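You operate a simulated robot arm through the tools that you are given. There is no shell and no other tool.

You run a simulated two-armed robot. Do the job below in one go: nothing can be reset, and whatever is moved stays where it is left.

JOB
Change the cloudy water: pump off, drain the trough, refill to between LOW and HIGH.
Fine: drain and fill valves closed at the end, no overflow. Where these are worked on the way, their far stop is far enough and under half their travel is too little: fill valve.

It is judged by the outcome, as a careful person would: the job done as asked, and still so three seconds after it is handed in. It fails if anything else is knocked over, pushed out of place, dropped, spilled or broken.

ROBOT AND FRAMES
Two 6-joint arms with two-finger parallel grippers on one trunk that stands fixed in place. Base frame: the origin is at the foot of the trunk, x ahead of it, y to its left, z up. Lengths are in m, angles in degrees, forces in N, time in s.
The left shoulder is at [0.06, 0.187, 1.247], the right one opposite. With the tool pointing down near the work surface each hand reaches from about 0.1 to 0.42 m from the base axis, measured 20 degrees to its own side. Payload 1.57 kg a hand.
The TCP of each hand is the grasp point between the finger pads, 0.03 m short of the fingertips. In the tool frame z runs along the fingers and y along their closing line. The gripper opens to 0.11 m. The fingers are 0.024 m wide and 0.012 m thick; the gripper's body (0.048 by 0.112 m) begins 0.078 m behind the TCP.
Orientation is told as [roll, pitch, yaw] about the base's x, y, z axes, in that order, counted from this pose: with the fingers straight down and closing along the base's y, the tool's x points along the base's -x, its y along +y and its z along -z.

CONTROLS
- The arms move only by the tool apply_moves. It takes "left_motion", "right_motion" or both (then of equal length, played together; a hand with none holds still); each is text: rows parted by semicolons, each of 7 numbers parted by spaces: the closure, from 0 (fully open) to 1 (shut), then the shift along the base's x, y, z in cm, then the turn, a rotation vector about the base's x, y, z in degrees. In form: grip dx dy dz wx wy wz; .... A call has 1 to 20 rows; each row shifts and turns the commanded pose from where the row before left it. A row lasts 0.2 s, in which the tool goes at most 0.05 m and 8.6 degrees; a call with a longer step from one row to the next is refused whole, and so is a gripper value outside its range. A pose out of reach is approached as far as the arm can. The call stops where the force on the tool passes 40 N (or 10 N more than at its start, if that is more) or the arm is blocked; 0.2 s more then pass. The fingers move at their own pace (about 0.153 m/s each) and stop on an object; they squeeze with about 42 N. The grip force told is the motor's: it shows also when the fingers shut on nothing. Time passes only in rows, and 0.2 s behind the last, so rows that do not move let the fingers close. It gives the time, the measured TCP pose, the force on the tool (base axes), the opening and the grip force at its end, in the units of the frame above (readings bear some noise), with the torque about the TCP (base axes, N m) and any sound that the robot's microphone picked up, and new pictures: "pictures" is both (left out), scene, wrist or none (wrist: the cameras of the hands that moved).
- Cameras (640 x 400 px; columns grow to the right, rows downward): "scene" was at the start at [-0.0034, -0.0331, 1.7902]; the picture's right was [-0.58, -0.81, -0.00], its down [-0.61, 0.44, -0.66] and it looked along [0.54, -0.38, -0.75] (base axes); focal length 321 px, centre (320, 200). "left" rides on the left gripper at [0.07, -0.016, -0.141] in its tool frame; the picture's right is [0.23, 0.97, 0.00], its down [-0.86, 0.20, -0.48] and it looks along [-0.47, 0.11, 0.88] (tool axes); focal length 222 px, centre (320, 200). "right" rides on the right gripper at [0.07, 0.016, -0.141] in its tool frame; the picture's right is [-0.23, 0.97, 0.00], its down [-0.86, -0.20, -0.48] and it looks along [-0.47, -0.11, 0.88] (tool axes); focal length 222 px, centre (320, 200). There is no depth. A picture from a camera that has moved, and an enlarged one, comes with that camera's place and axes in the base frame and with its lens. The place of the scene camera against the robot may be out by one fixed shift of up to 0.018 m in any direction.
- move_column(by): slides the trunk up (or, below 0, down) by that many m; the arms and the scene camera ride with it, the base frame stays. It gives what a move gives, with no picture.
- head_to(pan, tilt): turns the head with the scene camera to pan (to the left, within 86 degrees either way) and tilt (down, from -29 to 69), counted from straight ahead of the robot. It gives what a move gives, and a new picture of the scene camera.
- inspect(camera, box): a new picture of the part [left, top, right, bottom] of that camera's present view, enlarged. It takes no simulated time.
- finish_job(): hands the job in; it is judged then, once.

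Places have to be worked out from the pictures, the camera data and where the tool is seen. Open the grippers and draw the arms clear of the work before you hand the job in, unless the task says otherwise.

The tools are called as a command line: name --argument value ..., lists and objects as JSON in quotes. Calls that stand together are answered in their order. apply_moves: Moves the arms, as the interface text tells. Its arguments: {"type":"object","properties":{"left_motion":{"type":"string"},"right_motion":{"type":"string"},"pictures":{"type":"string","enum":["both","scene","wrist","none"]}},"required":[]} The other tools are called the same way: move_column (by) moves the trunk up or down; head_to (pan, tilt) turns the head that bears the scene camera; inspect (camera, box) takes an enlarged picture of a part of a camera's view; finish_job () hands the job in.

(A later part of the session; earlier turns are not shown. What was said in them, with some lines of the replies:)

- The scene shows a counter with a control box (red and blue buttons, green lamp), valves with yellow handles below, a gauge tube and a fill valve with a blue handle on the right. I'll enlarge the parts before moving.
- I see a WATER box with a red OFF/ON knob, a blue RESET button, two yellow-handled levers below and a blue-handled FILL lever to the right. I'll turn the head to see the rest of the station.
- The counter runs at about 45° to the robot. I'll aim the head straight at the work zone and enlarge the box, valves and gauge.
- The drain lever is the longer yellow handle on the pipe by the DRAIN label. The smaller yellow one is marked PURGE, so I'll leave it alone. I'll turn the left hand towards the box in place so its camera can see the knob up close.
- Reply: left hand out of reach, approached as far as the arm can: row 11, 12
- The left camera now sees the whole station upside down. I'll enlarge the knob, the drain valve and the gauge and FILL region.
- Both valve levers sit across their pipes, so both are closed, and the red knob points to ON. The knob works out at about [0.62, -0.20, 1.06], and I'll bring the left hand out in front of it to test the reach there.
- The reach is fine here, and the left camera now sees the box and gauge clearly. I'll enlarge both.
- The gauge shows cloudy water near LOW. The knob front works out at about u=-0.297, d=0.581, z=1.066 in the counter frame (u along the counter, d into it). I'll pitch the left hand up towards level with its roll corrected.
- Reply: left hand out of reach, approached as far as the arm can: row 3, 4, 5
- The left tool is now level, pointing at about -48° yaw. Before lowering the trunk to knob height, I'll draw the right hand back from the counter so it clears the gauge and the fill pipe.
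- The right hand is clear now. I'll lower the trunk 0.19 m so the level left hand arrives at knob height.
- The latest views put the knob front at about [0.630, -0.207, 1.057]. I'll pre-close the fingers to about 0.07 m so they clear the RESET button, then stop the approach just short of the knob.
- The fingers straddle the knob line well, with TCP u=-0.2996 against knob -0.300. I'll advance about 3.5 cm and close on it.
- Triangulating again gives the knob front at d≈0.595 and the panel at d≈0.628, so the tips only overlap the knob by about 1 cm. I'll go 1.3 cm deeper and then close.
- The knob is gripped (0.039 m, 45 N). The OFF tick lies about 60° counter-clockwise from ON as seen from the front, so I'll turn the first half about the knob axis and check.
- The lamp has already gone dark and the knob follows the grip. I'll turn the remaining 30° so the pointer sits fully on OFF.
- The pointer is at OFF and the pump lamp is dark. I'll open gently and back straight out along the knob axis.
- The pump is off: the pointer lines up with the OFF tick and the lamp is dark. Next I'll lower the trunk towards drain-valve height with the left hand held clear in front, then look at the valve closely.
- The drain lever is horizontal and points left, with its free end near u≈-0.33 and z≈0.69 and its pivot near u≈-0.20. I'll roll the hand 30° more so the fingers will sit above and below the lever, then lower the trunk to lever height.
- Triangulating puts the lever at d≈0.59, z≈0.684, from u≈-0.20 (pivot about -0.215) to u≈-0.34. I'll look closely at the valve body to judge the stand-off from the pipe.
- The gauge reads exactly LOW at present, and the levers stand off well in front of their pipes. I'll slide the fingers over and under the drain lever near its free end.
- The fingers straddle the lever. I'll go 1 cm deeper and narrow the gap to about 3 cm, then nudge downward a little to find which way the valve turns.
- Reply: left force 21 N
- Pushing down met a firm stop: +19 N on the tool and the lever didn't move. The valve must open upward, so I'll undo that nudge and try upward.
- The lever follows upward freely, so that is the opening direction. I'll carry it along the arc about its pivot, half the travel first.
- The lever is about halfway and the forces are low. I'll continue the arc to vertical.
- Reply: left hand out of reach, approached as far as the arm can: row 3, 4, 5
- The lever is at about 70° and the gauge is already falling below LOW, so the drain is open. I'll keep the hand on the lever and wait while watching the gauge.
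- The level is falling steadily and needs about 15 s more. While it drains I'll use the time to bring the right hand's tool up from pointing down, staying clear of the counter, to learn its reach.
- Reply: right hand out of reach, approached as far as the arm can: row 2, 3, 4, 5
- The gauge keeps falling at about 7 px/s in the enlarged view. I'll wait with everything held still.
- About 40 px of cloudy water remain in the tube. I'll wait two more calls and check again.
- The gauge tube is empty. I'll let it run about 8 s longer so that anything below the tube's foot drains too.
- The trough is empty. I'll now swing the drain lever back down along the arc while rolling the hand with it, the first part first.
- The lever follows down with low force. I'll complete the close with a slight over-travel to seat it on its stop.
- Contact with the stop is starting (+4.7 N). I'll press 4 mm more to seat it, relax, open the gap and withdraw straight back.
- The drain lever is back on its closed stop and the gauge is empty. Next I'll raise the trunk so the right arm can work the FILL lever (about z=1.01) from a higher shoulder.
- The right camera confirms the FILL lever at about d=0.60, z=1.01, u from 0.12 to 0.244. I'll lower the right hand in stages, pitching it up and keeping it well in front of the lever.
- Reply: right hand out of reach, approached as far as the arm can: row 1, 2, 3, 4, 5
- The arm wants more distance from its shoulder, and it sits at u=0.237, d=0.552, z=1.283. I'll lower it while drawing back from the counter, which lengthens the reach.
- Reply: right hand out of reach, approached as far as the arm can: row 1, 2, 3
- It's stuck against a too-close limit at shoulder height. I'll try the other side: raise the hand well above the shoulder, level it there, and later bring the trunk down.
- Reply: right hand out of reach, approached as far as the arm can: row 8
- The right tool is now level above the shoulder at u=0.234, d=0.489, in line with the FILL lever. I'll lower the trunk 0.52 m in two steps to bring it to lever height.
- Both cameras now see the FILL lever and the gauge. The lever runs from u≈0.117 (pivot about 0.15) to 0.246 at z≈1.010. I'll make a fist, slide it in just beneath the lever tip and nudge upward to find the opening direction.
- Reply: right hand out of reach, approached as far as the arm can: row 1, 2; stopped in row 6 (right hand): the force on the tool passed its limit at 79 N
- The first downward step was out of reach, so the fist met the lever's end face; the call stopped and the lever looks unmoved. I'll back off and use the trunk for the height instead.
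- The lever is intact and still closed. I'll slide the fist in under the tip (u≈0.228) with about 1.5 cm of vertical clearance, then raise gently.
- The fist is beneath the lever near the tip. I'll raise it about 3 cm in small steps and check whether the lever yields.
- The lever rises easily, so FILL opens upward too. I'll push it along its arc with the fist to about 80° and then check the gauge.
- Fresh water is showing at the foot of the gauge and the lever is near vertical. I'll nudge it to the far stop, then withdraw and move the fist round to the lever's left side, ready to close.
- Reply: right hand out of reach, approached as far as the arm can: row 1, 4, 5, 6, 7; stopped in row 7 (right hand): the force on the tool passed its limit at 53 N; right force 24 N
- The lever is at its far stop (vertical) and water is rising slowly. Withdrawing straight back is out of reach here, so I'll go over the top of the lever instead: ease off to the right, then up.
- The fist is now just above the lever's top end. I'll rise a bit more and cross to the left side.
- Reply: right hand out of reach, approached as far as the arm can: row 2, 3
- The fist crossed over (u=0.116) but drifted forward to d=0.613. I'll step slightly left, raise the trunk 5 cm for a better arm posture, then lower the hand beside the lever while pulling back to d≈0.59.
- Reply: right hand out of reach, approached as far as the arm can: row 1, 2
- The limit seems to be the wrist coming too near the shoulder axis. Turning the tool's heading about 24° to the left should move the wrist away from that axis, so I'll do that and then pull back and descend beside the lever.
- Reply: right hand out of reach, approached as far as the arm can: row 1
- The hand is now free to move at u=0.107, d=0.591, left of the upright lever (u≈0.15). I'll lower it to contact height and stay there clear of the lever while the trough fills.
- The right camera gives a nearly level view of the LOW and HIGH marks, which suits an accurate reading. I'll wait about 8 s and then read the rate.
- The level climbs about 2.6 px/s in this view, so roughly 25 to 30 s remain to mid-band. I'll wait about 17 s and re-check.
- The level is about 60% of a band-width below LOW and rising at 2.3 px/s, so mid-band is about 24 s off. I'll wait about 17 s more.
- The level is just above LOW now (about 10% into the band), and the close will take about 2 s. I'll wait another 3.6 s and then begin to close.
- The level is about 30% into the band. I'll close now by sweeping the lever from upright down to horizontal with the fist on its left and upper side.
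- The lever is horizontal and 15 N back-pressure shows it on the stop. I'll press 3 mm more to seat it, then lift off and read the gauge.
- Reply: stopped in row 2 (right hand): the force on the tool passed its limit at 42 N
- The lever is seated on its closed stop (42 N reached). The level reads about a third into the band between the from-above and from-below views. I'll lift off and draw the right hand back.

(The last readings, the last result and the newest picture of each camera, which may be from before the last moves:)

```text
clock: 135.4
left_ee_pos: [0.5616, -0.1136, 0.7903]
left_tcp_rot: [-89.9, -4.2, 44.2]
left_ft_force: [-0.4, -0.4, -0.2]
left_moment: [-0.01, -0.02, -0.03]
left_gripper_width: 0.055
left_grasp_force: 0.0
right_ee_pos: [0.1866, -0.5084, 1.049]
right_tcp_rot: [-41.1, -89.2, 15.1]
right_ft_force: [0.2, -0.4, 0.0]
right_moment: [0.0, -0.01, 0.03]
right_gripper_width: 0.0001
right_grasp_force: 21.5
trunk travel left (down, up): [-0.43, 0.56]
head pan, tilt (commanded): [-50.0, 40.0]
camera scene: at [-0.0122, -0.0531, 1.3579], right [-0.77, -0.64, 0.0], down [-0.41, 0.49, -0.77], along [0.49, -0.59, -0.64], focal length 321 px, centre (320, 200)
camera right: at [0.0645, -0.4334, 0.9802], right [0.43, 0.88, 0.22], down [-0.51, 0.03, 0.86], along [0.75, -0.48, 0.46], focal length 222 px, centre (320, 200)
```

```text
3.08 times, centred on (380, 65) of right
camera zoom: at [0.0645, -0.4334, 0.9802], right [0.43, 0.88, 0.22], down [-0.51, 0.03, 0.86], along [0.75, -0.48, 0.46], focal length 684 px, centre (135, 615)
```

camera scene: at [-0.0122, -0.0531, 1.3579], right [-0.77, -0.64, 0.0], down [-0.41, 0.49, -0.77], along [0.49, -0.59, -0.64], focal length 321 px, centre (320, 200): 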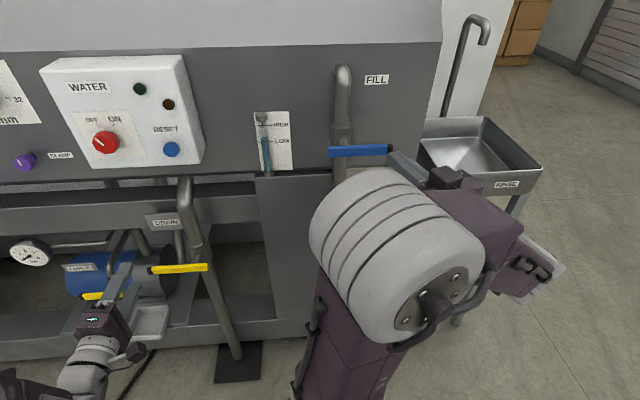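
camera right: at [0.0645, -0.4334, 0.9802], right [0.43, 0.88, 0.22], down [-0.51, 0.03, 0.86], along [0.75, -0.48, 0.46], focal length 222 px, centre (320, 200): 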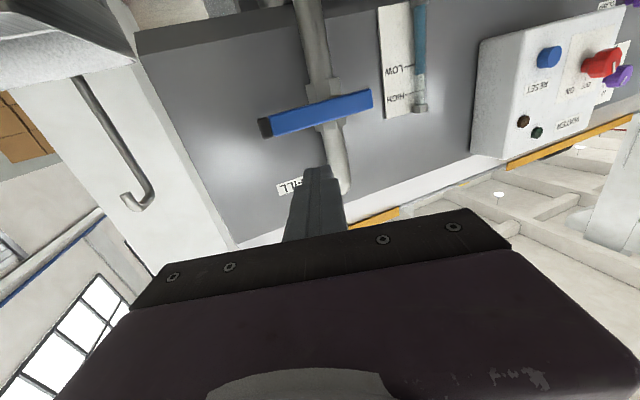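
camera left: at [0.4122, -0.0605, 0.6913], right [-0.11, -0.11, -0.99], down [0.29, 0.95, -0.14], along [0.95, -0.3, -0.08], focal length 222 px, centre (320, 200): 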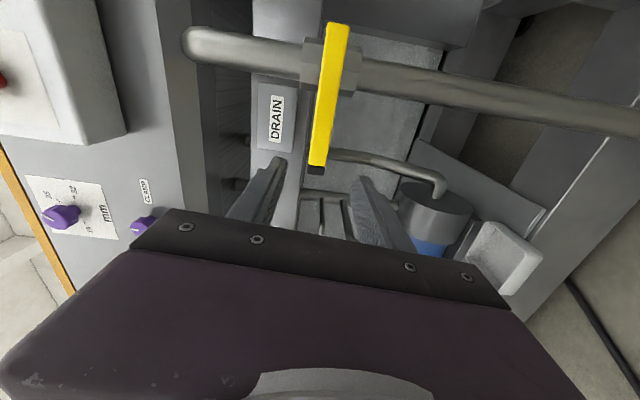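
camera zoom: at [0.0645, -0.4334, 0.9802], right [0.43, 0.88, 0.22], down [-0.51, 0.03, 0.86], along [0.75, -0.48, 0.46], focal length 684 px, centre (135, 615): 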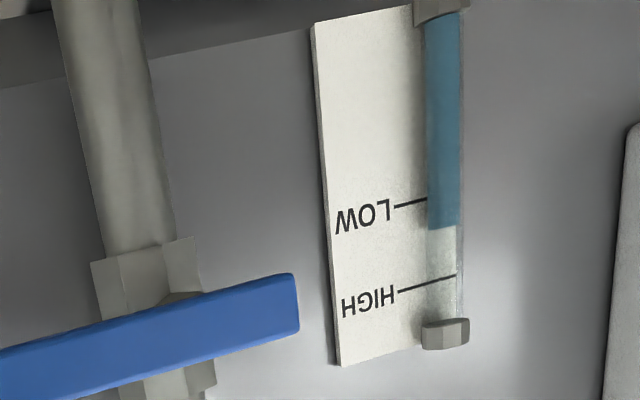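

The level view shows about 37% of the way from LOW to HIGH, and the FILL lever is back to horizontal (tip z≈1.009, same as at the start). I'll open both grippers and draw both hands back.

apply_moves --left_motion "0.5 -1.2 1.2 0 0 0 0; 0.5 -1.2 1.2 0 0 0 0; 0 -1.2 1.2 0 0 0 0; 0 0 0 0 0 0 0; 0 0 0 0 0 0 0" --right_motion "1 -1.2 1.2 0 0 0 0; 1 -1.2 1.2 0 0 0 0; 0 -1.2 1.2 0 0 0 0; 0 0 0 0 0 0 0; 0 0 0 0 0 0 0" --pictures "both"

inspect --camera "scene" --box '[240, 60, 440, 185]'

inspect --camera "scene" --box '[30, 50, 230, 300]'

```text
clock: 136.6
left_ee_pos: [0.5248, -0.0787, 0.7885]
left_tcp_rot: [-89.9, -4.2, 44.2]
left_ft_force: [0.1, 0.0, -0.5]
left_moment: [0.0, 0.0, 0.0]
left_gripper_width: 0.1099
left_grasp_force: 0.0
right_ee_pos: [0.1512, -0.4747, 1.049]
right_tcp_rot: [-43.5, -89.4, 17.6]
right_ft_force: [-0.4, 1.3, 0.4]
right_moment: [-0.01, -0.01, -0.01]
right_gripper_width: 0.11
right_grasp_force: 0.1
trunk travel left (down, up): [-0.43, 0.56]
head pan, tilt (commanded): [-50.0, 40.0]
camera scene: at [-0.0124, -0.0527, 1.358], right [-0.77, -0.64, 0.0], down [-0.41, 0.49, -0.77], along [0.49, -0.59, -0.64], focal length 321 px, centre (320, 200)
camera right: at [0.03, -0.3977, 0.9816], right [0.43, 0.88, 0.22], down [-0.51, 0.03, 0.86], along [0.75, -0.48, 0.46], focal length 222 px, centre (320, 200)
camera left: at [0.3769, -0.0257, 0.8013], right [-0.11, -0.11, -0.99], down [0.29, 0.95, -0.14], along [0.95, -0.3, -0.08], focal length 222 px, centre (320, 200)
```

scene: 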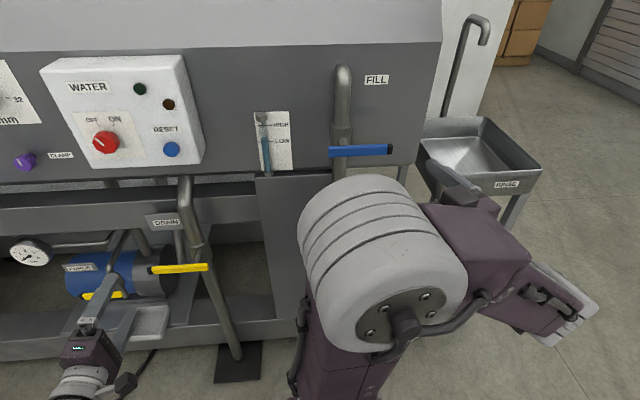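
right: 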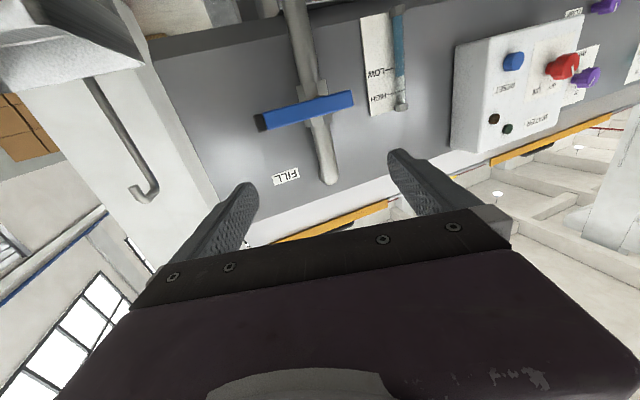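
left: 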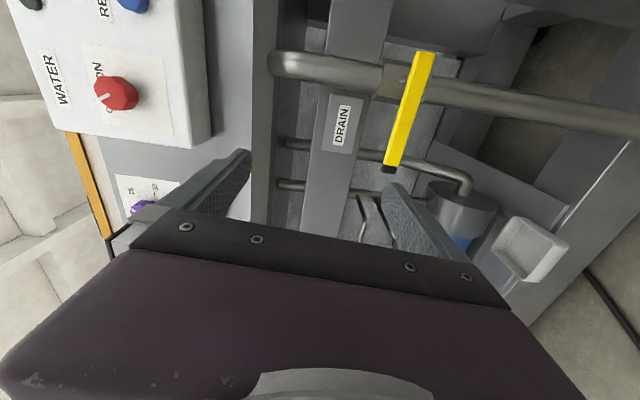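

```text
3.20 times, centred on (340, 122) of scene
camera zoom: at [-0.0124, -0.0527, 1.358], right [-0.77, -0.64, 0.0], down [-0.41, 0.49, -0.77], along [0.49, -0.59, -0.64], focal length 1028 px, centre (256, 448)
```

zoom: 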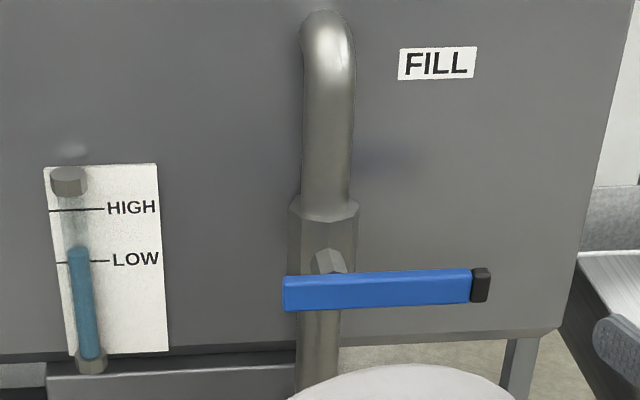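

```text
1.60 times, centred on (130, 175) of scene
camera zoom: at [-0.0124, -0.0527, 1.358], right [-0.77, -0.64, 0.0], down [-0.41, 0.49, -0.77], along [0.49, -0.59, -0.64], focal length 514 px, centre (624, 240)
```

zoom: 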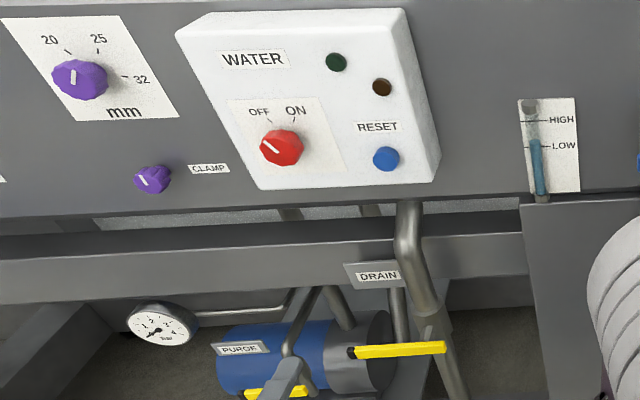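

The pump is OFF, both valve levers are on their closed stops and the grippers are open. I'll wait a few seconds to confirm the level holds.

apply_moves --right_motion "0 0 0 0 0 0 0; 0 0 0 0 0 0 0; 0 0 0 0 0 0 0; 0 0 0 0 0 0 0; 0 0 0 0 0 0 0; 0 0 0 0 0 0 0; 0 0 0 0 0 0 0; 0 0 0 0 0 0 0; 0 0 0 0 0 0 0; 0 0 0 0 0 0 0; 0 0 0 0 0 0 0; 0 0 0 0 0 0 0; 0 0 0 0 0 0 0; 0 0 0 0 0 0 0; 0 0 0 0 0 0 0; 0 0 0 0 0 0 0; 0 0 0 0 0 0 0; 0 0 0 0 0 0 0; 0 0 0 0 0 0 0; 0 0 0 0 0 0 0" --pictures "none"

inspect --camera "scene" --box '[240, 60, 440, 185]'

inspect --camera "right" --box '[300, 0, 460, 130]'

```text
clock: 140.8
left_ee_pos: [0.5252, -0.0785, 0.7897]
left_tcp_rot: [-89.9, -4.2, 44.1]
left_ft_force: [-0.1, 0.0, 0.0]
left_moment: [0.01, -0.01, 0.03]
left_gripper_width: 0.1098
left_grasp_force: 0.1
right_ee_pos: [0.1517, -0.4741, 1.0512]
right_tcp_rot: [-42.4, -89.4, 16.4]
right_ft_force: [0.5, 0.8, -0.1]
right_moment: [0.0, -0.03, 0.0]
right_gripper_width: 0.1098
right_grasp_force: 0.0
trunk travel left (down, up): [-0.43, 0.56]
head pan, tilt (commanded): [-50.0, 40.0]
```

```text
3.20 times, centred on (340, 122) of scene
camera zoom: at [-0.0123, -0.0529, 1.3579], right [-0.77, -0.64, 0.0], down [-0.41, 0.49, -0.77], along [0.49, -0.59, -0.64], focal length 1028 px, centre (256, 448)
```

zoom: 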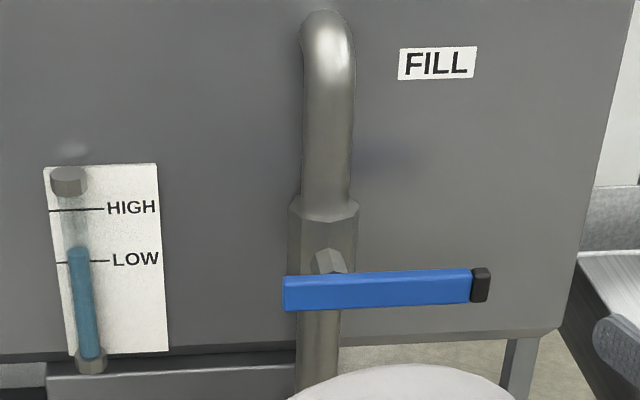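

```text
3.08 times, centred on (380, 65) of right
camera zoom: at [0.0301, -0.3979, 0.9815], right [0.43, 0.88, 0.22], down [-0.51, 0.03, 0.86], along [0.75, -0.48, 0.46], focal length 684 px, centre (135, 615)
```

zoom: 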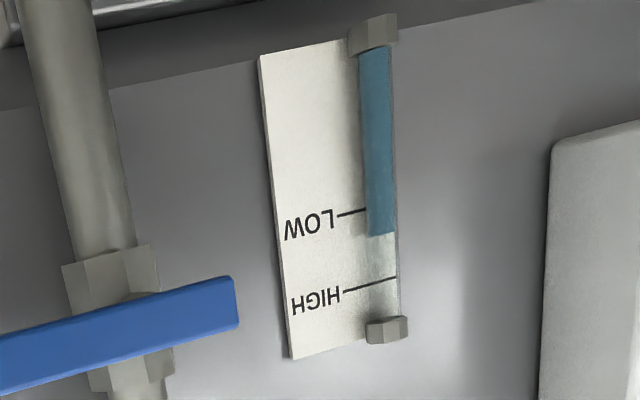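

The level has held steady for 4 s at about 40% of the way from LOW to HIGH. The water is clear, the pump is off, both valves are closed and the hands are open and clear, so I'm handing the job in.

finish_job

```text
The job is handed in.
```

The water has been changed: the pump is off, the cloudy water is drained, and the trough is refilled with clear water to between LOW and HIGH. I handed the job in, but no verdict has come back yet.

- **Pump:** the red knob points to OFF and the green lamp is dark.
- **Drain:** I opened the drain lever to about 70° and let it run until the gauge tube was empty, then about 8 s more. The lever is back on its closed stop.
- **Fill:** I opened the FILL lever to its far stop and closed it again. The level is about 40% of the way from LOW to HIGH and held steady for 4 s with both valves closed. The level never reached HIGH, so nothing overflowed.
- **Contact to know about:** the right hand bumped the end of the closed FILL lever once, peaking at 79 N. It later pushed the lever against its open stop at 53 N. The lever looks unharmed and closes fully.

Both grippers are open and the arms are drawn back. I didn't touch the PURGE valve or the RESET button.
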